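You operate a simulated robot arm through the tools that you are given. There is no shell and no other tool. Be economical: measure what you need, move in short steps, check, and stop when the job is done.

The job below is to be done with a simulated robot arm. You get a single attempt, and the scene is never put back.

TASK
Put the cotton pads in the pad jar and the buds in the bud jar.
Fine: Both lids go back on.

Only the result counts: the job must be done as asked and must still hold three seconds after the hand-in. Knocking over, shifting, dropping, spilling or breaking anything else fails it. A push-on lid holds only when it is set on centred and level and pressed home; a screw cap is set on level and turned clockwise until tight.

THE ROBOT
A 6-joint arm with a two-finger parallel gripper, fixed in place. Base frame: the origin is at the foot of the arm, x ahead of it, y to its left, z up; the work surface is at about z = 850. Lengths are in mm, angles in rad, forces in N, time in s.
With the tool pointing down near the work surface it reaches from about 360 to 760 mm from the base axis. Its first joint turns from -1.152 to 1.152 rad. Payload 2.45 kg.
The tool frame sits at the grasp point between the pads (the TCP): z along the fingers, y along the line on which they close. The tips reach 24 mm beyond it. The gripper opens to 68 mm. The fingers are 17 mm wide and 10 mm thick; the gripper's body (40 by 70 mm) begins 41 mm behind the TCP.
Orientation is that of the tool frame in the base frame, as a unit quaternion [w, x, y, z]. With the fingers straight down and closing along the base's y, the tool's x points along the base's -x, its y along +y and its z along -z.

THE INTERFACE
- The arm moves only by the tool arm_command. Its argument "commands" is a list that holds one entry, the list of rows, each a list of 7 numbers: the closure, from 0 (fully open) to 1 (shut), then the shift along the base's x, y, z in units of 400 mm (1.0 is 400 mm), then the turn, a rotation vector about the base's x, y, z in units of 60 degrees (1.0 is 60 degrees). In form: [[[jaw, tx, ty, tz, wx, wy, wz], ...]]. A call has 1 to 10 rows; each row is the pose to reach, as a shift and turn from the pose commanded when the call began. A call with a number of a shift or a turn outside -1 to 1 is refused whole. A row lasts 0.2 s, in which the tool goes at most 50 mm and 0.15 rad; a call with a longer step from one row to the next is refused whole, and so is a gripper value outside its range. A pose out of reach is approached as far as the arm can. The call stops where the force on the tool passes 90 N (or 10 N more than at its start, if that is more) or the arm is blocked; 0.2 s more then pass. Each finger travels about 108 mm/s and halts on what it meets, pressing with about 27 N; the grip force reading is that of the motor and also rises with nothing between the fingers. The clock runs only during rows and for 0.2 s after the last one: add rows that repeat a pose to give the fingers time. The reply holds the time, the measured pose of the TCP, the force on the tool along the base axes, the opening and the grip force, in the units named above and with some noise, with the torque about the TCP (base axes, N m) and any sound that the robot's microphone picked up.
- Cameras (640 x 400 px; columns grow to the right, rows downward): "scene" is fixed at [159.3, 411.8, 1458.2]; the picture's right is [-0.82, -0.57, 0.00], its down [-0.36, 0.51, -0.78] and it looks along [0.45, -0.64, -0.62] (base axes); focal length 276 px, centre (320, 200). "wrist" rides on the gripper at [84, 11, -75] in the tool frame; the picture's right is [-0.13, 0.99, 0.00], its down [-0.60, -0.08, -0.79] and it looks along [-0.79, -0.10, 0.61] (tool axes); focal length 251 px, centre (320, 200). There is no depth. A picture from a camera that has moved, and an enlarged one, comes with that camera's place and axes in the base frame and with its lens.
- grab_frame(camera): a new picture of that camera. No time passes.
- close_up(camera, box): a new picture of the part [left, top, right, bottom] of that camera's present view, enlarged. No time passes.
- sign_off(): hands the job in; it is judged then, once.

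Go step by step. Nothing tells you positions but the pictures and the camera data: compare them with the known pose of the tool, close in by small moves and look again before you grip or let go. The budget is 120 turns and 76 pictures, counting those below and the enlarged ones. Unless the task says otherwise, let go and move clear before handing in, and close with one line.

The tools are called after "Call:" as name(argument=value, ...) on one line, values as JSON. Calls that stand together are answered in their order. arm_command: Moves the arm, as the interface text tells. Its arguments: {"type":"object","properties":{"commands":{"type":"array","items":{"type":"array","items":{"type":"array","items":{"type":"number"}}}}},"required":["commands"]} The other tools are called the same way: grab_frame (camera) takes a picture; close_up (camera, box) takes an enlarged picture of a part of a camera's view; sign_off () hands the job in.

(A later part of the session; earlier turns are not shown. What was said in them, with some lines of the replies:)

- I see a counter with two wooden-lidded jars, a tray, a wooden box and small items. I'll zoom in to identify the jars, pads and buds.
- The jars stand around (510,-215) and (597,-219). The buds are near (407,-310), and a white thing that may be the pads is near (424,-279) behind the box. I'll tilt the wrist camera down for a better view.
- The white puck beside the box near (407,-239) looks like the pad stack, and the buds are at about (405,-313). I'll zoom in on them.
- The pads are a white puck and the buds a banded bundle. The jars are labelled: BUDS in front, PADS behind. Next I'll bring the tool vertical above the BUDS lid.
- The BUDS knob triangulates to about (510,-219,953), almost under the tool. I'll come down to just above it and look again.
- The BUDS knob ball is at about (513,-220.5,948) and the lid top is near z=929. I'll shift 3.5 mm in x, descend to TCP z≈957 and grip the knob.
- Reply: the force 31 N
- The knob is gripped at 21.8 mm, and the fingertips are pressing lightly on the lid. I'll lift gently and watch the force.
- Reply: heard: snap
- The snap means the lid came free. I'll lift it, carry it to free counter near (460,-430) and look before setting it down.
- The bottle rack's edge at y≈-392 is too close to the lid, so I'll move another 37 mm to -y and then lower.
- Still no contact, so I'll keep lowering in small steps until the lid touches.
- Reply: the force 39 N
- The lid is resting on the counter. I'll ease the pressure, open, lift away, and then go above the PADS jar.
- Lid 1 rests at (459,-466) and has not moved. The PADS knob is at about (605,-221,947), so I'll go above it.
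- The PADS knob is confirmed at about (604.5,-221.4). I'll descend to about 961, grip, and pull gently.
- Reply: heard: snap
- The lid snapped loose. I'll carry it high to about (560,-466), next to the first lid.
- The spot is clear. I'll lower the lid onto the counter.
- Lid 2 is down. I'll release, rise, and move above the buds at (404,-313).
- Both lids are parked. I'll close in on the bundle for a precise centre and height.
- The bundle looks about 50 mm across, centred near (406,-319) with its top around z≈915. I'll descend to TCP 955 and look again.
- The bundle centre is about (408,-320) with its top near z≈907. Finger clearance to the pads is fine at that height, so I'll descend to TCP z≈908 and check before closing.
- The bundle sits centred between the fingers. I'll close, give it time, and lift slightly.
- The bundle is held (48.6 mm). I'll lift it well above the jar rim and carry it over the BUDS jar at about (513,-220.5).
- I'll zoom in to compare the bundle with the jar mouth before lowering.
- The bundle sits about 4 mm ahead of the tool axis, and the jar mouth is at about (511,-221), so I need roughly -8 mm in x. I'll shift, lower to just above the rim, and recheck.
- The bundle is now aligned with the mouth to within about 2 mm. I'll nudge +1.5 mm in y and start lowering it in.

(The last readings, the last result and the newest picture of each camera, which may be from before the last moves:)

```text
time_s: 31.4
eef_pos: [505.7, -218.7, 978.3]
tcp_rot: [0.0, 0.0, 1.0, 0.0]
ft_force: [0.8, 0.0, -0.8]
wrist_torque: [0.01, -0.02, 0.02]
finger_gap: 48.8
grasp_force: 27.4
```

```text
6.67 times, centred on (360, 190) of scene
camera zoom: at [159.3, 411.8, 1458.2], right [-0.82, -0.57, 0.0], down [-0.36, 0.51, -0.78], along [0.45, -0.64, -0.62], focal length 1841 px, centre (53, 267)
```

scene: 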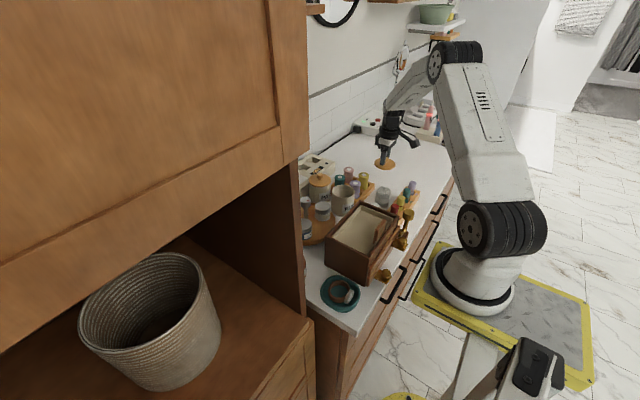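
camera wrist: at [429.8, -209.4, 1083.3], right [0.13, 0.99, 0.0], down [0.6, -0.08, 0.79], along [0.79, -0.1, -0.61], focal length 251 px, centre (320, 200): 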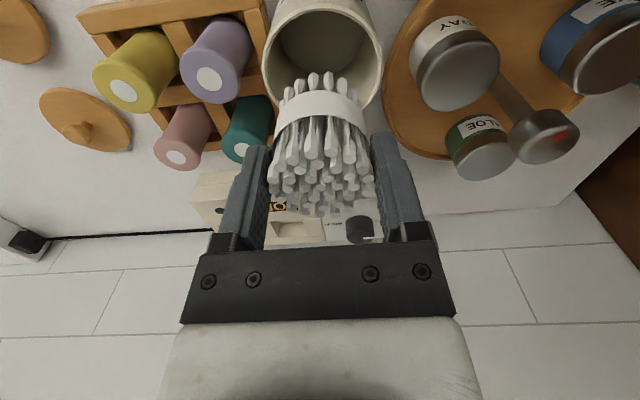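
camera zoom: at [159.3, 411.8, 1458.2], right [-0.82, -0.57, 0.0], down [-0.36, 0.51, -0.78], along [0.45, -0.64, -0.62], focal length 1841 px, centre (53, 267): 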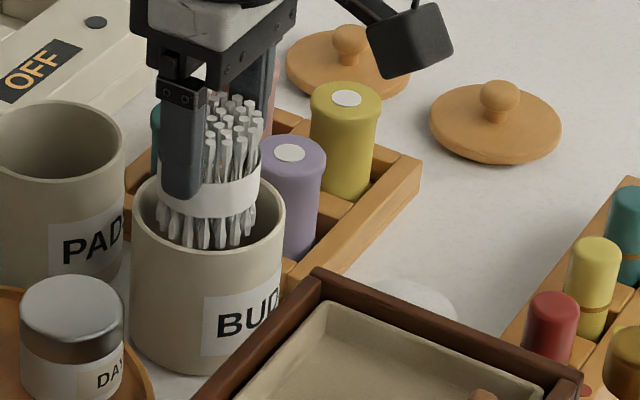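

The lower ends are inside the mouth with no contact. I'll lower until the fingertips are just above the rim.

Call:
arm_command(commands=[[[1, 0, 0, -0.015, 0, 0, 0], [1, 0, 0, -0.03, 0, 0, 0], [1, 0, 0, -0.045, 0, 0, 0], [1, 0, 0, -0.045, 0, 0, 0]]])

Call:
close_up(camera="scene", box=[335, 160, 385, 220])

```text
time_s: 32.4
eef_pos: [505.4, -219.5, 958.7]
tcp_rot: [0.0, -0.001, 1.0, 0.0]
ft_force: [0.3, 0.4, 0.1]
wrist_torque: [-0.01, -0.03, -0.03]
finger_gap: 48.3
grasp_force: 27.3
```

```text
6.67 times, centred on (360, 190) of scene
camera zoom: at [159.3, 411.8, 1458.2], right [-0.82, -0.57, 0.0], down [-0.36, 0.51, -0.78], along [0.45, -0.64, -0.62], focal length 1841 px, centre (53, 267)
```

zoom: 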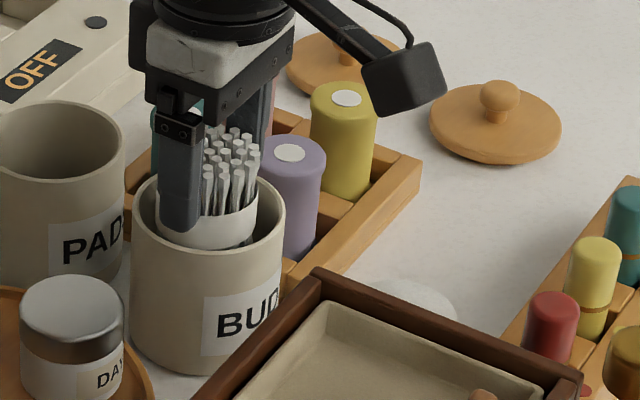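

The fingertips are about 8 mm above the rim and the bundle is well inside. I'll release it, rise and look.

Call:
arm_command(commands=[[[1, 0, 0, -0.006, 0, 0, 0], [0.6, 0, 0, -0.006, 0, 0, 0], [0, 0, 0, -0.006, 0, 0, 0], [0, 0, 0, -0.006, 0, 0, 0], [0, 0, 0, 0.05, 0, 0, 0], [0, 0, 0, 0.12, 0, 0, 0], [0, 0, 0, 0.12, 0, 0, 0]]])

Call:
close_up(camera="scene", box=[300, 160, 400, 225])

Call:
grab_frame(camera="wrist")

```text
time_s: 34.0
eef_pos: [503.6, -216.9, 1006.6]
tcp_rot: [-0.001, 0.001, 1.0, 0.0]
ft_force: [0.3, 0.1, 0.0]
wrist_torque: [0.0, 0.03, 0.0]
finger_gap: 68.0
grasp_force: 0.1
```

```text
6.15 times, centred on (350, 192) of scene
camera zoom: at [159.3, 411.8, 1458.2], right [-0.82, -0.57, 0.0], down [-0.36, 0.51, -0.78], along [0.45, -0.64, -0.62], focal length 1699 px, centre (135, 246)
```

zoom: 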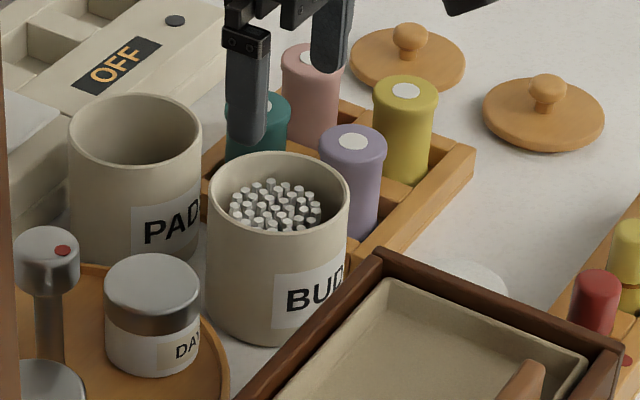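

```text
31 pictures are left
camera wrist: at [420.8, -207.1, 1082.8], right [0.13, 0.99, 0.0], down [0.6, -0.08, 0.79], along [0.79, -0.1, -0.61], focal length 251 px, centre (320, 200)
```

wrist: 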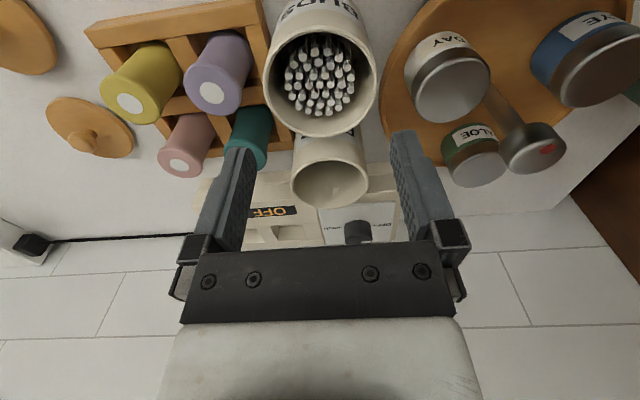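

The buds are standing in their jar. Next are the pads. I'll approach with a 20° yaw so the wrist camera stays clear of the tall brass handle by the box.

Call:
arm_command(commands=[[[0, -0.04, 0, 0, 0, 0, 0.1], [0, -0.1, -0.01, 0, 0, 0, 0.2], [0, -0.17, -0.03, -0.02, 0, 0, 0.334], [0, -0.2425, -0.046, -0.06, 0, 0, 0.334], [0, -0.2425, -0.046, -0.11, 0, 0, 0.334], [0, -0.2425, -0.046, -0.11, 0, 0, 0.334]]])

Call:
grab_frame(camera="wrist")

Call:
close_up(camera="scene", box=[340, 160, 440, 235])

```text
time_s: 35.4
eef_pos: [409.1, -235.8, 963.4]
tcp_rot: [0.0, -0.174, 0.985, 0.0]
ft_force: [0.0, 0.4, -0.6]
wrist_torque: [0.0, 0.0, 0.02]
finger_gap: 68.1
grasp_force: 0.0
```

```text
30 pictures are left
camera wrist: at [326.0, -254.0, 1038.1], right [-0.22, 0.98, 0.0], down [0.59, 0.13, 0.79], along [0.77, 0.17, -0.61], focal length 251 px, centre (320, 200)
```

wrist: 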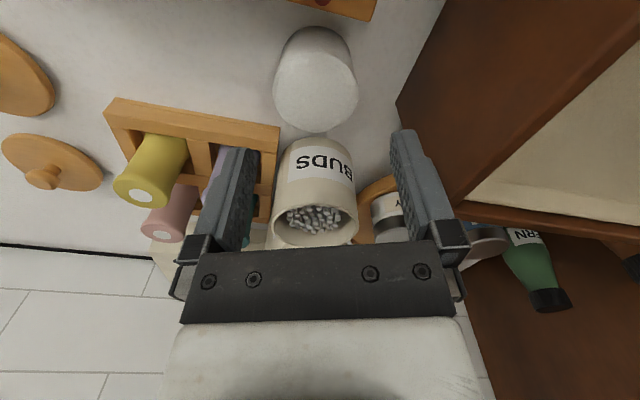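

```text
5.33 times, centred on (390, 198) of scene
camera zoom: at [159.3, 411.8, 1458.2], right [-0.82, -0.57, 0.0], down [-0.36, 0.51, -0.78], along [0.45, -0.64, -0.62], focal length 1473 px, centre (-53, 213)
```

zoom: 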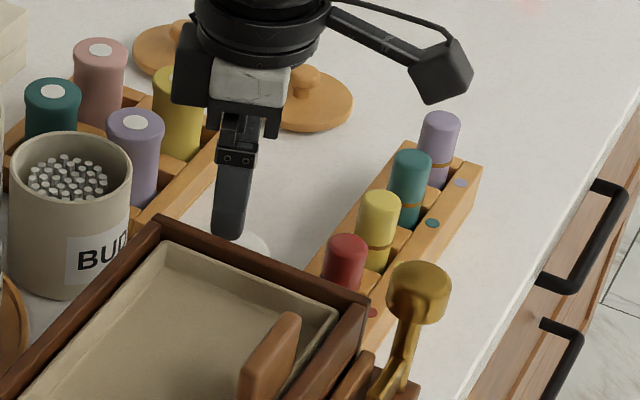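

The pad stack is at about (411,-237), lined up with the tool, and its top is near z≈884. I'll descend so that only the fingertips straddle its upper part, then check.

Call:
arm_command(commands=[[[0, 0.004, -0.002, -0.05, 0, 0, 0], [0, 0.004, -0.002, -0.1, 0, 0, 0], [0, 0.004, -0.002, -0.15, 0, 0, 0], [0, 0.004, -0.002, -0.15, 0, 0, 0]]])

Call:
grab_frame(camera="wrist")

Call:
close_up(camera="scene", box=[340, 165, 430, 235])

```text
time_s: 36.4
eef_pos: [411.1, -237.2, 901.9]
tcp_rot: [-0.001, -0.174, 0.985, 0.0]
ft_force: [-0.3, 0.2, 0.0]
wrist_torque: [0.02, -0.04, -0.02]
finger_gap: 68.1
grasp_force: 0.1
```

```text
28 pictures are left
camera wrist: at [327.8, -255.7, 977.4], right [-0.22, 0.98, 0.0], down [0.59, 0.13, 0.79], along [0.77, 0.17, -0.61], focal length 251 px, centre (320, 200)
```

wrist: 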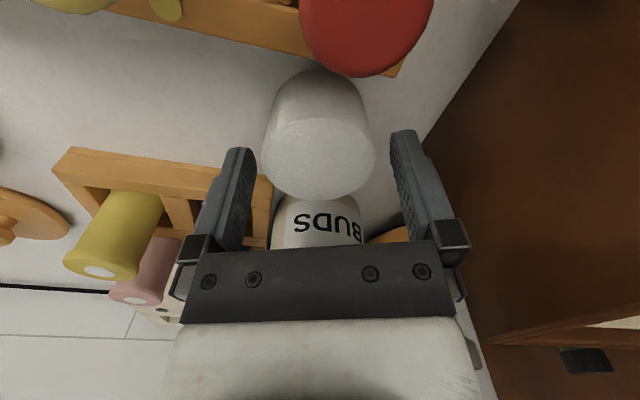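

```text
5.71 times, centred on (385, 200) of scene
camera zoom: at [159.3, 411.8, 1458.2], right [-0.82, -0.57, 0.0], down [-0.36, 0.51, -0.78], along [0.45, -0.64, -0.62], focal length 1578 px, centre (-51, 200)
```

zoom: 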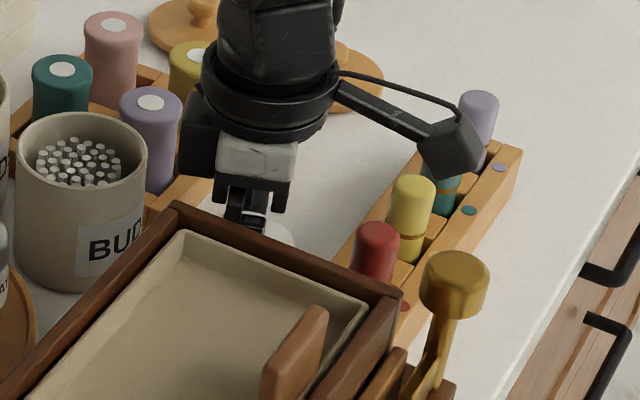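

The stack's top is at about z≈890, so the fingertips overlap it by roughly 13 mm. I'll grip and lift a little.

Call:
arm_command(commands=[[[1, 0, 0, 0, 0, 0, 0], [1, 0, 0, 0, 0, 0, 0], [1, 0, 0, 0, 0, 0, 0], [1, 0, 0, 0, 0, 0, 0], [1, 0, 0, 0.02, 0, 0, 0], [1, 0, 0, 0.05, 0, 0, 0], [1, 0, 0, 0.05, 0, 0, 0]]])

Call:
grab_frame(camera="wrist")

```text
time_s: 38.0
eef_pos: [409.5, -237.4, 923.6]
tcp_rot: [0.001, -0.173, 0.985, 0.0]
ft_force: [0.2, 0.7, -0.7]
wrist_torque: [-0.01, 0.0, -0.02]
finger_gap: 49.6
grasp_force: 26.8
```

```text
26 pictures are left
camera wrist: at [327.4, -256.0, 998.8], right [-0.22, 0.98, 0.0], down [0.59, 0.13, 0.79], along [0.77, 0.17, -0.61], focal length 251 px, centre (320, 200)
```

wrist: 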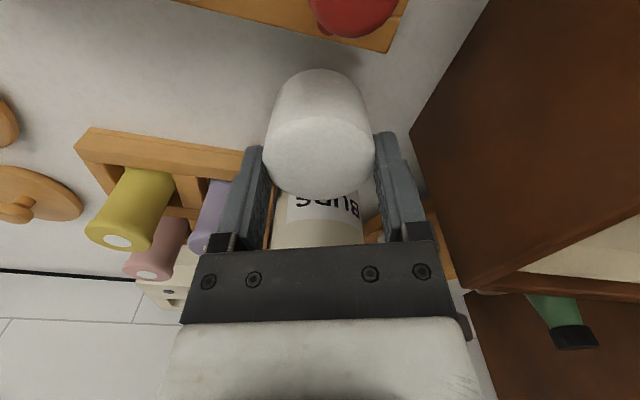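

The pad stack is held (49.6 mm). I'll lift it high and carry it above the PADS jar at about (604,-221).

Call:
arm_command(commands=[[[1, 0, 0, 0.11, 0, 0, 0], [1, 0, 0, 0.215, 0, 0, 0], [1, 0.1, 0.01, 0.215, 0, 0, 0], [1, 0.2, 0.02, 0.215, 0, 0, 0], [1, 0.3, 0.03, 0.215, 0, 0, 0], [1, 0.4, 0.04, 0.215, 0, 0, 0], [1, 0.485, 0.04, 0.19, 0, 0, 0], [1, 0.485, 0.04, 0.19, 0, 0, 0]]])

Call:
grab_frame(camera="wrist")

Call:
close_up(camera="scene", box=[300, 145, 370, 215])

```text
time_s: 39.8
eef_pos: [603.9, -219.6, 996.4]
tcp_rot: [-0.001, -0.174, 0.985, 0.001]
ft_force: [0.6, -1.2, 0.0]
wrist_torque: [-0.01, 0.01, 0.01]
finger_gap: 49.5
grasp_force: 27.1
```

```text
25 pictures are left
camera wrist: at [520.5, -238.5, 1072.8], right [-0.22, 0.98, 0.0], down [0.59, 0.13, 0.79], along [0.77, 0.17, -0.61], focal length 251 px, centre (320, 200)
```

wrist: 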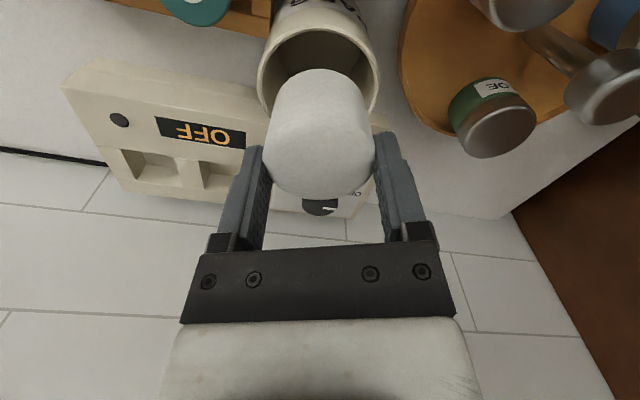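

```text
5.71 times, centred on (335, 180) of scene
camera zoom: at [159.3, 411.8, 1458.2], right [-0.82, -0.57, 0.0], down [-0.36, 0.51, -0.78], along [0.45, -0.64, -0.62], focal length 1578 px, centre (234, 314)
```

zoom: 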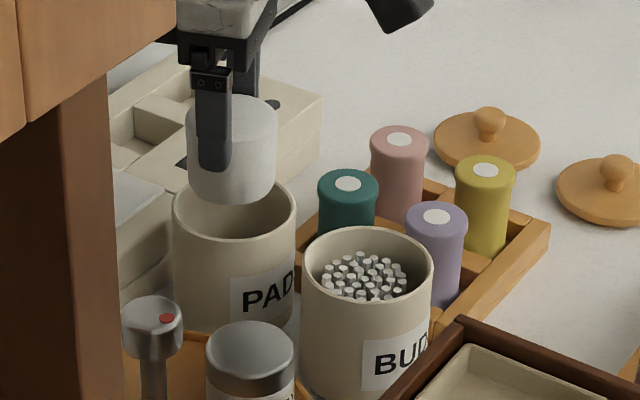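

Sideways alignment in both views puts the stack within about 1.5 mm of the jar axis. I'll shift by (-1,-1), lower until the bottom just enters the mouth, and check.

Call:
arm_command(commands=[[[1, -0.0025, -0.0025, -0.02, 0, 0, 0], [1, -0.0025, -0.0025, -0.04, 0, 0, 0], [1, -0.0025, -0.0025, -0.055, 0, 0, 0], [1, -0.0025, -0.0025, -0.055, 0, 0, 0]]])

Call:
close_up(camera="wrist", box=[220, 0, 420, 125])

Call:
close_up(camera="scene", box=[310, 155, 370, 200])

```text
time_s: 40.8
eef_pos: [603.2, -223.4, 977.5]
tcp_rot: [0.0, -0.174, 0.985, 0.0]
ft_force: [-0.5, -0.3, -0.1]
wrist_torque: [0.02, -0.01, -0.02]
finger_gap: 49.3
grasp_force: 26.7
```

```text
3.20 times, centred on (320, 62) of wrist
camera zoom: at [520.1, -240.9, 1051.9], right [-0.22, 0.98, 0.0], down [0.59, 0.13, 0.79], along [0.77, 0.17, -0.61], focal length 805 px, centre (320, 640)
```

zoom: 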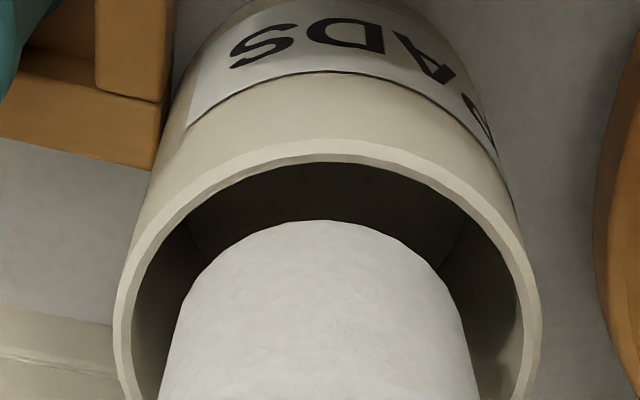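

```text
8.89 times, centred on (340, 178) of scene
camera zoom: at [159.3, 411.8, 1458.2], right [-0.82, -0.57, 0.0], down [-0.36, 0.51, -0.78], along [0.45, -0.64, -0.62], focal length 2454 px, centre (142, 400)
```

zoom: 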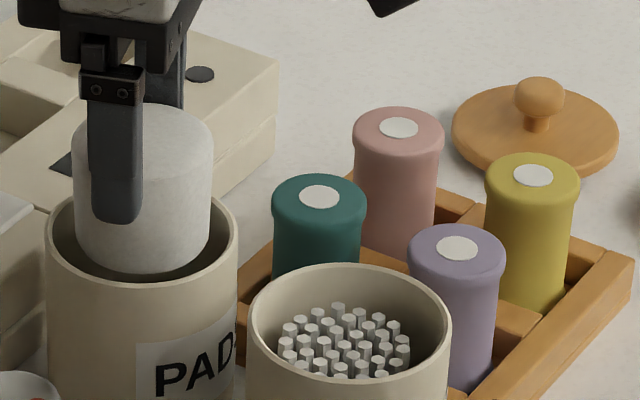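

The stack is centred in the mouth in both views. I'll lower until the fingertips are just above the rim, then release and rise.

Call:
arm_command(commands=[[[1, 0, 0.002, -0.015, 0, 0, 0], [1, 0, 0.002, -0.03, 0, 0, 0], [1, 0, 0.002, -0.045, 0, 0, 0], [1, 0, 0.002, -0.053, 0, 0, 0], [1, 0, 0.002, -0.053, 0, 0, 0]]])

Call:
close_up(camera="scene", box=[310, 155, 370, 200])

```text
time_s: 42.0
eef_pos: [603.2, -222.5, 956.1]
tcp_rot: [0.0, -0.174, 0.985, 0.001]
ft_force: [0.2, -0.4, -0.7]
wrist_torque: [0.02, -0.03, 0.0]
finger_gap: 49.3
grasp_force: 27.0
```

```text
8.89 times, centred on (340, 178) of scene
camera zoom: at [159.3, 411.8, 1458.2], right [-0.82, -0.57, 0.0], down [-0.36, 0.51, -0.78], along [0.45, -0.64, -0.62], focal length 2454 px, centre (142, 400)
```

zoom: 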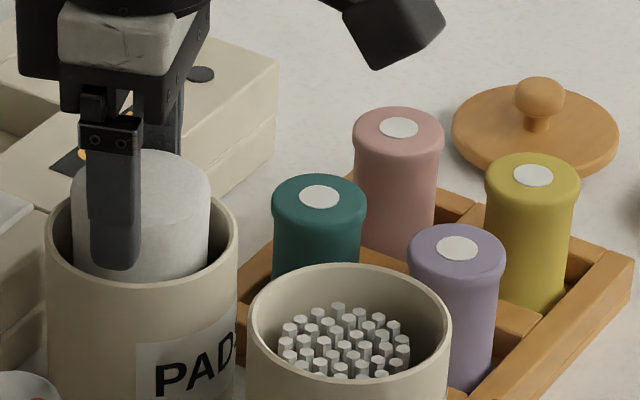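

Call:
arm_command(commands=[[[0.6, 0, 0, 0, 0, 0, 0], [0, 0, 0, 0, 0, 0, 0], [0, 0, 0, 0, 0, 0, 0], [0, 0, 0, 0.06, 0, 0, 0], [0, 0, 0, 0.14, 0, 0, 0], [0, 0, 0, 0.14, 0, 0, 0]]])

Call:
close_up(camera="scene", box=[305, 150, 405, 210])

Call:
grab_frame(camera="wrist")

```text
time_s: 43.4
eef_pos: [601.2, -222.4, 1012.5]
tcp_rot: [0.001, -0.174, 0.985, -0.001]
ft_force: [-1.1, 0.7, 0.3]
wrist_torque: [0.01, 0.0, -0.01]
finger_gap: 68.0
grasp_force: 0.1
```

```text
6.40 times, centred on (355, 180) of scene
camera zoom: at [159.3, 411.8, 1458.2], right [-0.82, -0.57, 0.0], down [-0.36, 0.51, -0.78], along [0.45, -0.64, -0.62], focal length 1767 px, centre (96, 328)
```

zoom: 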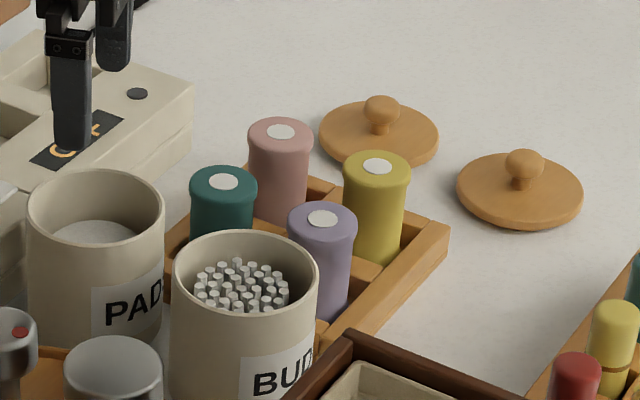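

```text
19 pictures are left
camera wrist: at [519.9, -240.9, 1087.9], right [-0.22, 0.98, 0.0], down [0.59, 0.13, 0.79], along [0.77, 0.17, -0.61], focal length 251 px, centre (320, 200)
```

wrist: 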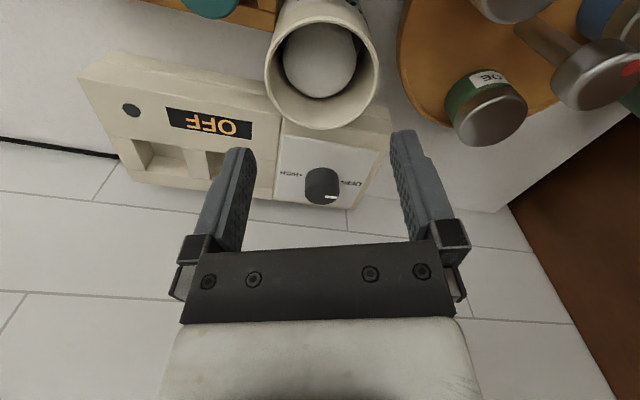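

Both items are in their jars. Now I'll go back for the PADS lid, parked at (559,-468), with the yaw set back to zero.

Call:
arm_command(commands=[[[0, -0.02, -0.1, 0, 0, 0, -0.1], [0, -0.04, -0.2, 0, 0, 0, -0.2], [0, -0.06, -0.3, 0, 0, 0, -0.3], [0, -0.08, -0.4, 0, 0, 0, -0.334], [0, -0.1, -0.5, 0, 0, 0, -0.334], [0, -0.1075, -0.6145, 0, 0, 0, -0.334], [0, -0.1075, -0.6145, -0.1, 0, 0, -0.334], [0, -0.1075, -0.6145, -0.2, 0, 0, -0.334], [0, -0.1075, -0.6145, -0.2, 0, 0, -0.334]]])

Call:
grab_frame(camera="wrist")

```text
time_s: 45.4
eef_pos: [560.1, -468.7, 933.4]
tcp_rot: [0.0, 0.0, 1.0, 0.0]
ft_force: [0.2, 0.0, 0.2]
wrist_torque: [0.02, 0.0, 0.03]
finger_gap: 67.8
grasp_force: 0.0
```

```text
18 pictures are left
camera wrist: at [475.8, -456.4, 1007.7], right [0.13, 0.99, 0.0], down [0.6, -0.08, 0.79], along [0.79, -0.1, -0.61], focal length 251 px, centre (320, 200)
```

wrist: 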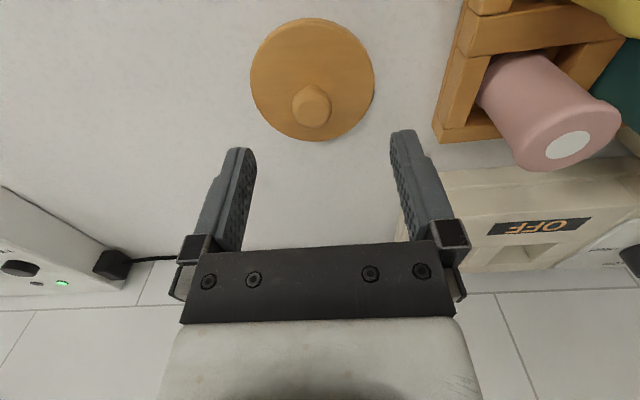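

The knob looks slightly off the tool axis, so I'll zoom in to measure it properly.

Call:
close_up(camera="wrist", box=[240, 10, 390, 150])

```text
2.86 times, centred on (315, 80) of wrist
camera zoom: at [475.8, -456.4, 1007.7], right [0.13, 0.99, 0.0], down [0.6, -0.08, 0.79], along [0.79, -0.1, -0.61], focal length 718 px, centre (334, 543)
```

zoom: 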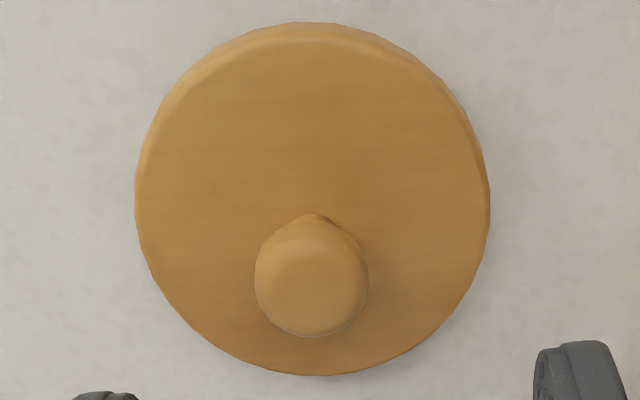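

The knob is about 2.5 mm to -y of the tool and matches in x. I'll adjust, descend to just above the lid surface, grip, and lift.

Call:
arm_command(commands=[[[0, 0, -0.006, -0.05, 0, 0, 0], [0, 0, -0.006, -0.1, 0, 0, 0], [0, 0, -0.006, -0.109, 0, 0, 0], [0, 0, -0.006, -0.109, 0, 0, 0], [1, 0, -0.006, -0.109, 0, 0, 0], [1, 0, -0.006, -0.109, 0, 0, 0], [1, 0, -0.006, -0.109, 0, 0, 0]]])

```text
time_s: 47.0
eef_pos: [559.5, -470.2, 887.7]
tcp_rot: [0.0, 0.0, 1.0, 0.0]
ft_force: [-0.3, 0.2, 1.1]
wrist_torque: [-0.01, 0.02, 0.01]
finger_gap: 21.6
grasp_force: 27.2
```

The knob is gripped cleanly. I'll lift and carry it to the PADS jar, hovering above the rim.

Call:
arm_command(commands=[[[1, 0, 0, 0.1, 0, 0, 0], [1, 0, 0, 0.2, 0, 0, 0], [1, 0, 0.01, 0.29, 0, 0, 0], [1, 0.02, 0.12, 0.29, 0, 0, 0], [1, 0.04, 0.23, 0.29, 0, 0, 0], [1, 0.06, 0.34, 0.29, 0, 0, 0], [1, 0.08, 0.45, 0.29, 0, 0, 0], [1, 0.1, 0.56, 0.29, 0, 0, 0], [1, 0.11, 0.621, 0.25, 0, 0, 0], [1, 0.11, 0.621, 0.22, 0, 0, 0]]])

Call:
close_up(camera="scene", box=[305, 150, 375, 205])

Call:
grab_frame(camera="wrist")

```text
time_s: 49.2
eef_pos: [604.3, -221.5, 975.4]
tcp_rot: [0.001, 0.0, 1.0, -0.001]
ft_force: [-0.3, 0.0, -0.4]
wrist_torque: [0.01, 0.01, -0.01]
finger_gap: 21.6
grasp_force: 27.2
```

```text
7.27 times, centred on (340, 178) of scene
camera zoom: at [159.3, 411.8, 1458.2], right [-0.82, -0.57, 0.0], down [-0.36, 0.51, -0.78], along [0.45, -0.64, -0.62], focal length 2008 px, centre (174, 364)
```

zoom: 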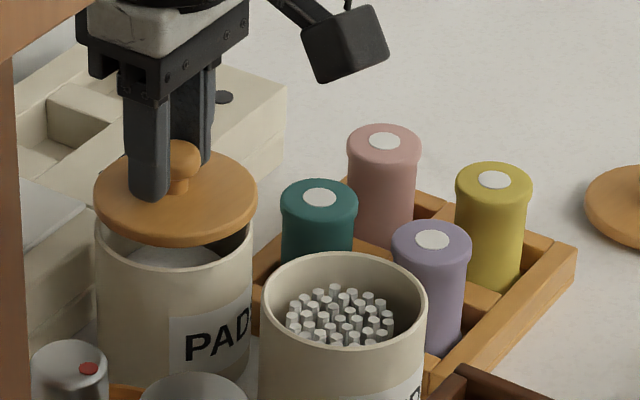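

```text
15 pictures are left
camera wrist: at [519.0, -210.4, 1051.4], right [0.13, 0.99, 0.0], down [0.6, -0.08, 0.79], along [0.79, -0.1, -0.61], focal length 251 px, centre (320, 200)
```

wrist: 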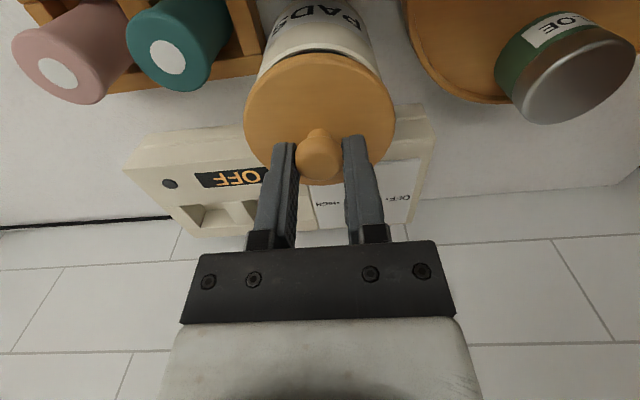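

The lid is aligned with the jar to within about 1 mm. I'll lower slowly and press.

Call:
arm_command(commands=[[[1, 0, 0, -0.015, 0, 0, 0], [1, 0, 0, -0.025, 0, 0, 0], [1, 0, 0, -0.03, 0, 0, 0], [1, 0, 0, -0.035, 0, 0, 0], [1, 0, 0, -0.04, 0, 0, 0], [1, 0, 0, -0.04, 0, 0, 0]]])

```text
time_s: 50.6
eef_pos: [603.8, -221.6, 961.3]
tcp_rot: [0.0, 0.0, 1.0, 0.001]
ft_force: [0.4, -0.4, 2.8]
wrist_torque: [-0.01, -0.01, 0.04]
finger_gap: 21.5
grasp_force: 27.0
```

Contact is just starting, with low lateral force. I'll press on in small steps.

Call:
arm_command(commands=[[[1, 0, 0, -0.004, 0, 0, 0], [1, 0, 0, -0.008, 0, 0, 0], [1, 0, 0, -0.012, 0, 0, 0], [1, 0, 0, -0.016, 0, 0, 0], [1, 0, 0, -0.016, 0, 0, 0]]])

```text
time_s: 51.8
eef_pos: [605.8, -221.3, 960.8]
tcp_rot: [0.004, 0.0, 1.0, -0.001]
ft_force: [-16.5, 12.4, 52.3]
wrist_torque: [0.4, 0.35, 0.0]
finger_gap: 21.2
grasp_force: 27.1
```

52 N and no snap yet, so I'll check that the lid is level.

Call:
close_up(camera="scene", box=[310, 155, 360, 200])

```text
8.89 times, centred on (335, 178) of scene
camera zoom: at [157.7, 412.5, 1458.1], right [-0.82, -0.57, 0.0], down [-0.36, 0.51, -0.78], along [0.45, -0.64, -0.62], focal length 2454 px, centre (187, 400)
```

zoom: 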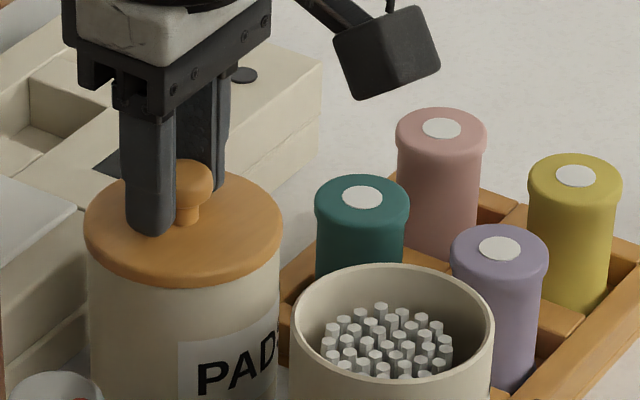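

It looks centred and level, so I'll press harder.

Call:
arm_command(commands=[[[1, 0, 0, -0.004, 0, 0, 0], [1, 0, 0, -0.008, 0, 0, 0], [1, 0, 0, -0.012, 0, 0, 0], [1, 0, 0, -0.012, 0, 0, 0]]])

```text
time_s: 52.8
eef_pos: [606.5, -222.9, 958.3]
tcp_rot: [0.007, 0.0, 1.0, -0.004]
ft_force: [-9.7, 9.9, 55.6]
wrist_torque: [0.49, 0.38, 0.03]
finger_gap: 22.2
grasp_force: 26.9
```

The tool dropped 2.5 mm. The fingertips may now be resting on the lid, so I'll press a little more.

Call:
arm_command(commands=[[[1, 0, 0, -0.004, 0, 0, 0], [1, 0, 0, -0.008, 0, 0, 0], [1, 0, 0, -0.012, 0, 0, 0], [1, 0, 0, -0.012, 0, 0, 0]]])

```text
time_s: 53.8
eef_pos: [607.5, -222.2, 955.8]
tcp_rot: [0.009, 0.0, 1.0, -0.004]
ft_force: [-18.6, 17.0, 83.9]
wrist_torque: [0.82, 0.95, -0.01]
finger_gap: 21.5
grasp_force: 27.2
```

84 N and still no click. I'll ease off, release, rise, and inspect before pressing on the knob from above with closed fingers.

Call:
arm_command(commands=[[[1, 0, 0, 0.015, 0, 0, 0], [1, 0, 0, 0.03, 0, 0, 0], [0.5, 0, 0, 0.03, 0, 0, 0], [0.2, 0, 0, 0.03, 0, 0, 0], [0.2, 0, 0, 0.03, 0, 0, 0], [0.2, 0, 0, 0.09, 0, 0, 0], [0.2, 0, 0, 0.15, 0, 0, 0], [0.2, 0, 0, 0.15, 0, 0, 0]]])

Call:
close_up(camera="scene", box=[310, 155, 360, 200])

```text
time_s: 55.6
eef_pos: [602.2, -221.7, 1004.7]
tcp_rot: [-0.001, 0.0, 1.0, -0.001]
ft_force: [-0.6, 0.2, 0.0]
wrist_torque: [0.02, 0.01, -0.01]
finger_gap: 54.4
grasp_force: 0.1
heard: snap
```

```text
8.89 times, centred on (335, 178) of scene
camera zoom: at [159.3, 411.8, 1458.2], right [-0.82, -0.57, 0.0], down [-0.36, 0.51, -0.78], along [0.45, -0.64, -0.62], focal length 2454 px, centre (187, 400)
```

zoom: 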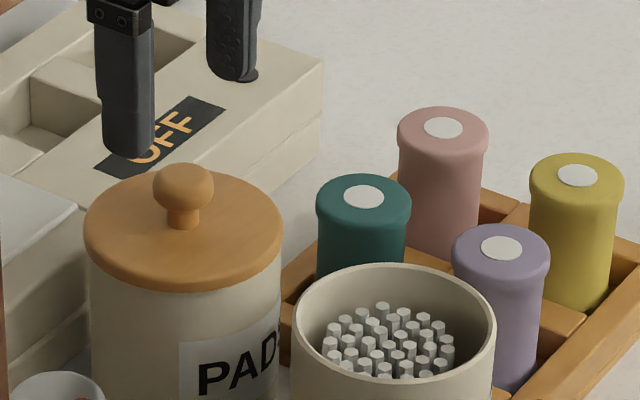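

The snap probably means the lid had been home and popped again as I rose with the knob still gripped. It is still on, centred and level, so I'll press straight down on the knob with closed fingers, which can't pull it off again.

Call:
arm_command(commands=[[[1, -0.003, 0, 0, 0, 0, 0], [1, -0.003, 0, -0.02, 0, 0, 0], [1, -0.003, 0, -0.045, 0, 0, 0], [1, -0.003, 0, -0.05, 0, 0, 0], [1, -0.003, 0, -0.055, 0, 0, 0], [1, -0.003, 0, -0.06, 0, 0, 0], [1, -0.003, 0, -0.065, 0, 0, 0], [1, -0.003, 0, -0.07, 0, 0, 0], [1, -0.003, 0, -0.07, 0, 0, 0]]])

```text
time_s: 57.6
eef_pos: [603.1, -222.5, 978.8]
tcp_rot: [0.001, 0.0, 1.0, -0.001]
ft_force: [-7.9, 5.6, 26.8]
wrist_torque: [0.16, 0.25, -0.02]
finger_gap: 0.0
grasp_force: 23.4
```

Contact on the knob at z≈979. I'll keep pressing up toward about 80 N.

Call:
arm_command(commands=[[[1, 0, 0, -0.004, 0, 0, 0], [1, 0, 0, -0.008, 0, 0, 0], [1, 0, 0, -0.012, 0, 0, 0], [1, 0, 0, -0.015, 0, 0, 0], [1, 0, 0, -0.015, 0, 0, 0]]])

```text
time_s: 58.8
eef_pos: [602.3, -222.2, 978.9]
tcp_rot: [0.006, 0.0, 1.0, -0.003]
ft_force: [-21.8, 7.1, 63.9]
wrist_torque: [0.24, 0.79, -0.02]
finger_gap: 0.0
grasp_force: 24.0
```

The knob is holding rigid at 64 N. One more push toward about 85 N, then I'll check.

Call:
arm_command(commands=[[[1, 0.002, 0, -0.003, 0, 0, 0], [1, 0.004, 0, -0.006, 0, 0, 0], [1, 0.004, 0, -0.006, 0, 0, 0], [1, 0.004, 0, -0.006, 0, 0, 0]]])

Call:
close_up(camera="scene", box=[310, 155, 360, 200])

```text
time_s: 59.8
eef_pos: [606.0, -223.2, 977.8]
tcp_rot: [0.007, 0.0, 1.0, -0.002]
ft_force: [-29.0, 6.6, 77.6]
wrist_torque: [0.23, 1.16, 0.03]
finger_gap: 0.0
grasp_force: 23.4
```

```text
8.89 times, centred on (335, 178) of scene
camera zoom: at [156.9, 412.6, 1458.2], right [-0.82, -0.57, 0.0], down [-0.36, 0.51, -0.78], along [0.45, -0.64, -0.62], focal length 2454 px, centre (187, 400)
```

zoom: 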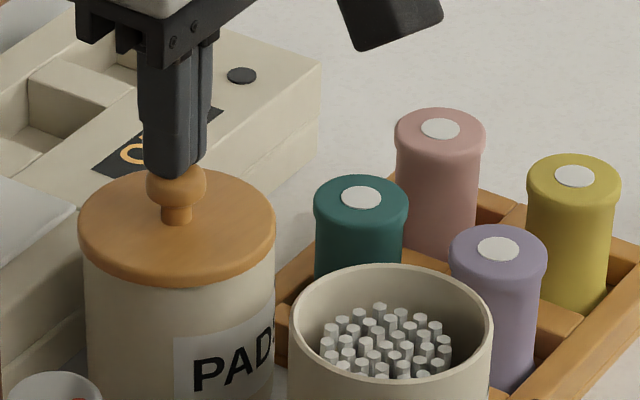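

I'll back off, rise, and take the same crop as the picture from before opening, so I can compare the lid height directly.

Call:
arm_command(commands=[[[1, -0.004, 0, 0.01, 0, 0, 0], [1, -0.004, 0, 0.03, 0, 0, 0], [1, 0, 0, 0.08, 0, 0, 0], [0.4, 0, 0, 0.16, 0, 0, 0], [0, 0, 0, 0.16, 0, 0, 0]]])

Call:
close_up(camera="scene", box=[300, 145, 380, 195])

```text
time_s: 61.0
eef_pos: [604.8, -221.0, 1032.8]
tcp_rot: [-0.001, 0.0, 1.0, 0.0]
ft_force: [0.0, -0.3, -0.4]
wrist_torque: [0.0, 0.04, -0.02]
finger_gap: 68.1
grasp_force: 0.1
```

```text
8.00 times, centred on (340, 170) of scene
camera zoom: at [159.3, 411.8, 1458.2], right [-0.82, -0.57, 0.0], down [-0.36, 0.51, -0.78], along [0.45, -0.64, -0.62], focal length 2209 px, centre (160, 440)
```

zoom: 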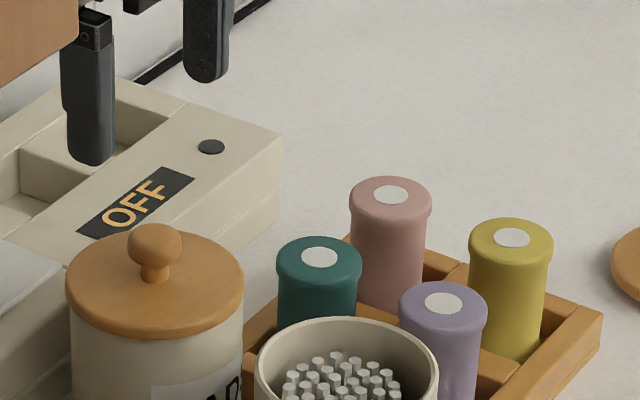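

The lid is at the same height as when it was originally closed, with jar and lid about 2 mm over. To tell whether it is latched, I'll grip the knob gently at its own position and tug by 1 mm while reading the force.

Call:
arm_command(commands=[[[0, 0.003, 0.0025, -0.08, 0, 0, 0], [0, 0.003, 0.0025, -0.15, 0, 0, 0], [0, 0.003, 0.0025, -0.1785, 0, 0, 0], [0.5, 0.003, 0.0025, -0.1785, 0, 0, 0], [0.6, 0.003, 0.0025, -0.1785, 0, 0, 0], [0.75, 0.003, 0.0025, -0.1785, 0, 0, 0], [0.75, 0.003, 0.0025, -0.1785, 0, 0, 0]]])

```text
time_s: 62.6
eef_pos: [605.6, -221.0, 959.7]
tcp_rot: [0.0, -0.001, 1.0, 0.0]
ft_force: [0.0, -0.4, 0.4]
wrist_torque: [-0.03, -0.02, -0.01]
finger_gap: 21.7
grasp_force: 27.3
heard: snap
```

A snap on gripping means the press with closed fingers had latched it, and the grip's sideways force broke it loose again. So I'll release, press from above again, and not touch it afterwards.

Call:
arm_command(commands=[[[0.3, 0, 0, 0, 0, 0, 0], [0.1, 0, 0, 0, 0, 0, 0], [0.1, 0, 0, 0.08, 0, 0, 0], [1, 0, 0, 0.08, 0, 0, 0], [1, 0, 0, 0.08, 0, 0, 0], [1, 0, 0, 0.08, 0, 0, 0]]])

Call:
close_up(camera="scene", box=[310, 155, 360, 200])

```text
time_s: 64.0
eef_pos: [606.1, -221.1, 992.6]
tcp_rot: [0.0, 0.001, 1.0, -0.001]
ft_force: [0.1, -0.3, 0.0]
wrist_torque: [-0.02, -0.01, 0.0]
finger_gap: 0.0
grasp_force: 23.3
heard: snap
```

```text
8.89 times, centred on (335, 178) of scene
camera zoom: at [159.3, 411.8, 1458.2], right [-0.82, -0.57, 0.0], down [-0.36, 0.51, -0.78], along [0.45, -0.64, -0.62], focal length 2454 px, centre (187, 400)
```

zoom: 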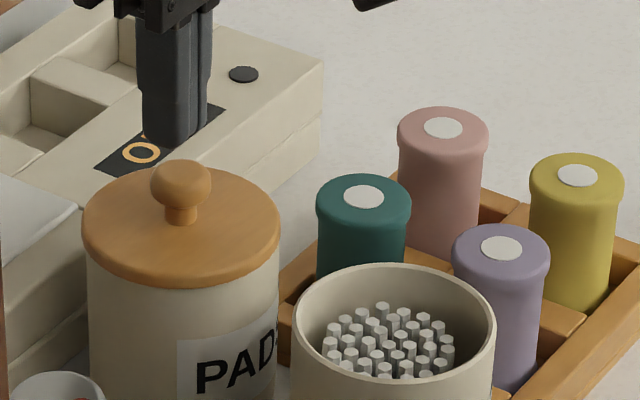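

Another snap, on the release this time, so the latch state is unclear. The lid is level and centred, so I'll press down on the knob now and listen.

Call:
arm_command(commands=[[[1, -0.002, 0, -0.02, 0, 0, 0], [1, -0.002, 0, -0.03, 0, 0, 0], [1, -0.002, 0, -0.035, 0, 0, 0], [1, -0.002, 0, -0.04, 0, 0, 0], [1, -0.002, 0, -0.045, 0, 0, 0], [1, -0.002, 0, -0.05, 0, 0, 0], [1, -0.002, 0, -0.055, 0, 0, 0], [1, -0.002, 0, -0.06, 0, 0, 0], [1, -0.002, 0, -0.06, 0, 0, 0]]])

```text
time_s: 66.0
eef_pos: [606.4, -221.9, 978.2]
tcp_rot: [0.005, 0.0, 1.0, -0.002]
ft_force: [-22.4, 14.0, 73.3]
wrist_torque: [0.4, 0.91, -0.07]
finger_gap: 0.1
grasp_force: 23.6
```

Pressed to 73 N, firm and silent. I'll unload straight up and listen.

Call:
arm_command(commands=[[[1, 0, 0, 0.02, 0, 0, 0], [1, 0, 0, 0.04, 0, 0, 0], [1, 0, 0, 0.09, 0, 0, 0], [1, 0, 0, 0.14, 0, 0, 0]]])

```text
time_s: 67.0
eef_pos: [604.5, -220.6, 1025.3]
tcp_rot: [-0.001, 0.0, 1.0, 0.0]
ft_force: [0.7, 0.0, 0.0]
wrist_torque: [0.01, -0.01, -0.02]
finger_gap: 0.2
grasp_force: 23.4
```

Silent. Now for the BUDS lid: moving above its parked place at (460,-467).

Call:
arm_command(commands=[[[0.5, -0.05, -0.09, 0, 0, 0, 0], [0, -0.1, -0.18, 0, 0, 0, 0], [0, -0.15, -0.27, 0, 0, 0, 0], [0, -0.2, -0.36, 0, 0, 0, 0], [0, -0.25, -0.45, 0, 0, 0, 0], [0, -0.3, -0.54, 0, 0, 0, 0], [0, -0.3585, -0.6145, 0, 0, 0, 0], [0, -0.3585, -0.6145, -0.11, 0, 0, 0], [0, -0.3585, -0.6145, -0.22, 0, 0, 0], [0, -0.3585, -0.6145, -0.22, 0, 0, 0]]])

Call:
close_up(camera="wrist", box=[240, 10, 390, 150])

```text
time_s: 69.2
eef_pos: [461.9, -466.3, 939.9]
tcp_rot: [0.001, 0.001, 1.0, 0.001]
ft_force: [0.2, -0.4, -0.9]
wrist_torque: [-0.03, -0.01, 0.0]
finger_gap: 67.6
grasp_force: 0.0
```

```text
2.86 times, centred on (315, 80) of wrist
camera zoom: at [377.2, -455.2, 1014.1], right [0.13, 0.99, 0.0], down [0.6, -0.08, 0.79], along [0.79, -0.1, -0.61], focal length 718 px, centre (334, 543)
```

zoom: 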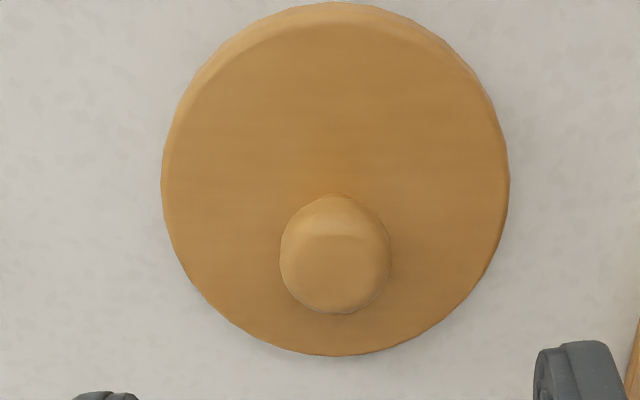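

The lid sits right where I left it. I'll descend, grip the knob and carry it to above the BUDS jar.

Call:
arm_command(commands=[[[0, 0, 0.002, -0.06, 0, 0, 0], [0, 0, 0.002, -0.11, 0, 0, 0], [0, 0, 0.002, -0.121, 0, 0, 0], [0, 0, 0.002, -0.121, 0, 0, 0], [1, 0, 0.002, -0.121, 0, 0, 0], [1, 0, 0.002, -0.121, 0, 0, 0], [1, 0, 0.002, -0.121, 0, 0, 0]]])

```text
time_s: 70.8
eef_pos: [462.4, -465.4, 888.8]
tcp_rot: [0.0, 0.001, 1.0, 0.0]
ft_force: [0.7, 0.7, -0.8]
wrist_torque: [-0.06, 0.0, -0.03]
finger_gap: 21.4
grasp_force: 26.4
```

Gripped. Carrying it to the BUDS jar.

Call:
arm_command(commands=[[[1, 0, 0, 0.1, 0, 0, 0], [1, 0, 0, 0.2, 0, 0, 0], [1, 0, 0.01, 0.29, 0, 0, 0], [1, 0.02, 0.12, 0.29, 0, 0, 0], [1, 0.05, 0.23, 0.29, 0, 0, 0], [1, 0.07, 0.34, 0.29, 0, 0, 0], [1, 0.09, 0.45, 0.29, 0, 0, 0], [1, 0.11, 0.56, 0.29, 0, 0, 0], [1, 0.13, 0.615, 0.25, 0, 0, 0], [1, 0.13, 0.615, 0.22, 0, 0, 0]]])

Call:
close_up(camera="scene", box=[305, 150, 375, 205])

```text
time_s: 73.0
eef_pos: [515.2, -218.7, 976.6]
tcp_rot: [0.0, -0.001, 1.0, 0.0]
ft_force: [0.2, -0.2, -0.9]
wrist_torque: [-0.01, 0.01, -0.01]
finger_gap: 21.3
grasp_force: 27.0
```

```text
7.27 times, centred on (340, 178) of scene
camera zoom: at [159.3, 411.8, 1458.2], right [-0.82, -0.57, 0.0], down [-0.36, 0.51, -0.78], along [0.45, -0.64, -0.62], focal length 2008 px, centre (174, 364)
```

zoom: 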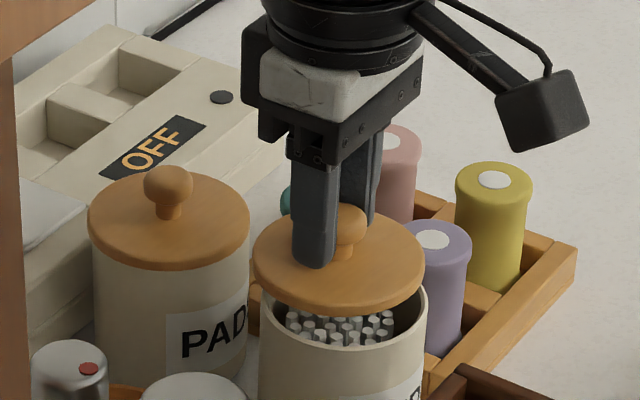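

The lid needs about 1.8 mm toward the image's right. I'll correct by (-1.4,-1) and lower gently to contact.

Call:
arm_command(commands=[[[1, -0.0035, -0.0025, 0, 0, 0, 0], [1, -0.0035, -0.0025, -0.015, 0, 0, 0], [1, -0.0035, -0.0025, -0.025, 0, 0, 0], [1, -0.0035, -0.0025, -0.032, 0, 0, 0], [1, -0.0035, -0.0025, -0.038, 0, 0, 0], [1, -0.0035, -0.0025, -0.042, 0, 0, 0], [1, -0.0035, -0.0025, -0.042, 0, 0, 0]]])

```text
time_s: 74.6
eef_pos: [511.8, -220.0, 961.0]
tcp_rot: [0.0, 0.0, 1.0, 0.0]
ft_force: [-8.6, 3.1, 21.9]
wrist_torque: [0.25, 0.36, 0.03]
finger_gap: 21.1
grasp_force: 27.5
```

Contact at z≈961, the same as the other jar. I'll ease off, open, rise, close the fingers, and look.

Call:
arm_command(commands=[[[1, 0, 0, 0.003, 0, 0, 0], [0.6, 0, 0, 0.003, 0, 0, 0], [0.2, 0, 0, 0.003, 0, 0, 0], [0.1, 0, 0, 0.003, 0, 0, 0], [0.1, 0, 0, 0.08, 0, 0, 0], [1, 0, 0, 0.08, 0, 0, 0], [1, 0, 0, 0.08, 0, 0, 0], [1, 0, 0, 0.08, 0, 0, 0]]])

Call:
close_up(camera="scene", box=[305, 150, 375, 205])

```text
time_s: 76.4
eef_pos: [510.8, -220.7, 990.9]
tcp_rot: [0.0, 0.0, 1.0, 0.0]
ft_force: [-0.2, -0.1, 0.2]
wrist_torque: [-0.03, -0.01, -0.01]
finger_gap: 0.1
grasp_force: 23.4
heard: snap
```

```text
7.27 times, centred on (340, 178) of scene
camera zoom: at [159.3, 411.8, 1458.2], right [-0.82, -0.57, 0.0], down [-0.36, 0.51, -0.78], along [0.45, -0.64, -0.62], focal length 2008 px, centre (174, 364)
```

zoom: 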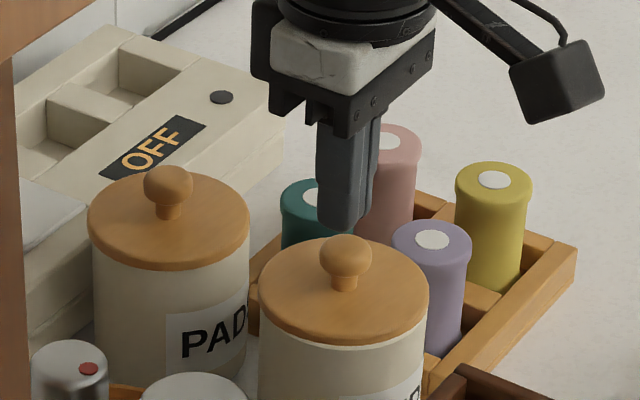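

It snapped as the fingers let go, which fits a lid dropping into its seat, since grips snap it out. I'll press it home from above with closed fingers.

Call:
arm_command(commands=[[[1, -0.001, 0, -0.02, 0, 0, 0], [1, -0.001, 0, -0.03, 0, 0, 0], [1, -0.001, 0, -0.035, 0, 0, 0], [1, -0.001, 0, -0.04, 0, 0, 0], [1, -0.001, 0, -0.045, 0, 0, 0], [1, -0.001, 0, -0.05, 0, 0, 0], [1, -0.001, 0, -0.055, 0, 0, 0], [1, -0.001, 0, -0.055, 0, 0, 0]]])

Call:
arm_command(commands=[[[1, 0, 0, 0.02, 0, 0, 0], [1, 0, 0, 0.04, 0, 0, 0], [1, 0, 0, 0.1, 0, 0, 0], [1, 0, 0, 0.2, 0, 0, 0], [1, -0.05, -0.05, 0.3, 0, 0, 0], [1, -0.05, -0.05, 0.3, 0, 0, 0]]])

Call:
close_up(camera="scene", box=[300, 150, 400, 220])

```text
time_s: 78.0
eef_pos: [514.7, -222.9, 979.9]
tcp_rot: [0.005, 0.0, 1.0, -0.002]
ft_force: [-7.1, 3.2, 19.5]
wrist_torque: [0.12, 0.31, 0.01]
finger_gap: 0.0
grasp_force: 23.4
stopped in row 8: the force on the tool passed its limit at 92 N (the readings are from after the stop); the commanded pose is now the measured one
```

```text
time_s: 79.4
eef_pos: [494.9, -244.1, 1100.0]
tcp_rot: [0.004, 0.001, 1.0, -0.002]
ft_force: [-0.2, -0.1, -0.2]
wrist_torque: [-0.02, 0.01, 0.01]
finger_gap: 0.0
grasp_force: 23.3
```

```text
5.71 times, centred on (350, 185) of scene
camera zoom: at [159.3, 411.8, 1458.2], right [-0.82, -0.57, 0.0], down [-0.36, 0.51, -0.78], along [0.45, -0.64, -0.62], focal length 1578 px, centre (149, 286)
```

zoom: 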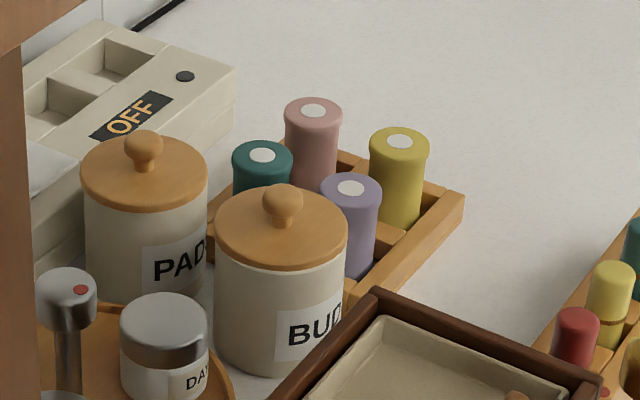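

Both lids are on, level and at matching heights, and both were pressed home with no later snap. One last overall check.

Call:
grab_frame(camera="scene")

```text
5 pictures are left
```

scene: 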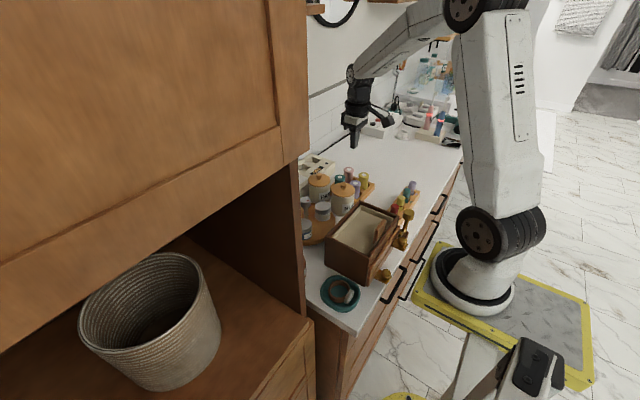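

The rest of the scene looks undisturbed, both jars are closed, and the arm is clear, so I'm handing in.

Call:
sign_off()

```text
The job is handed in.
```

The pads are in the PADS jar and the buds are in the BUDS jar, with both lids back on and pressed down; the lids look seated, but I couldn't confirm the latch directly, and both jars moved about 2 mm along the way.
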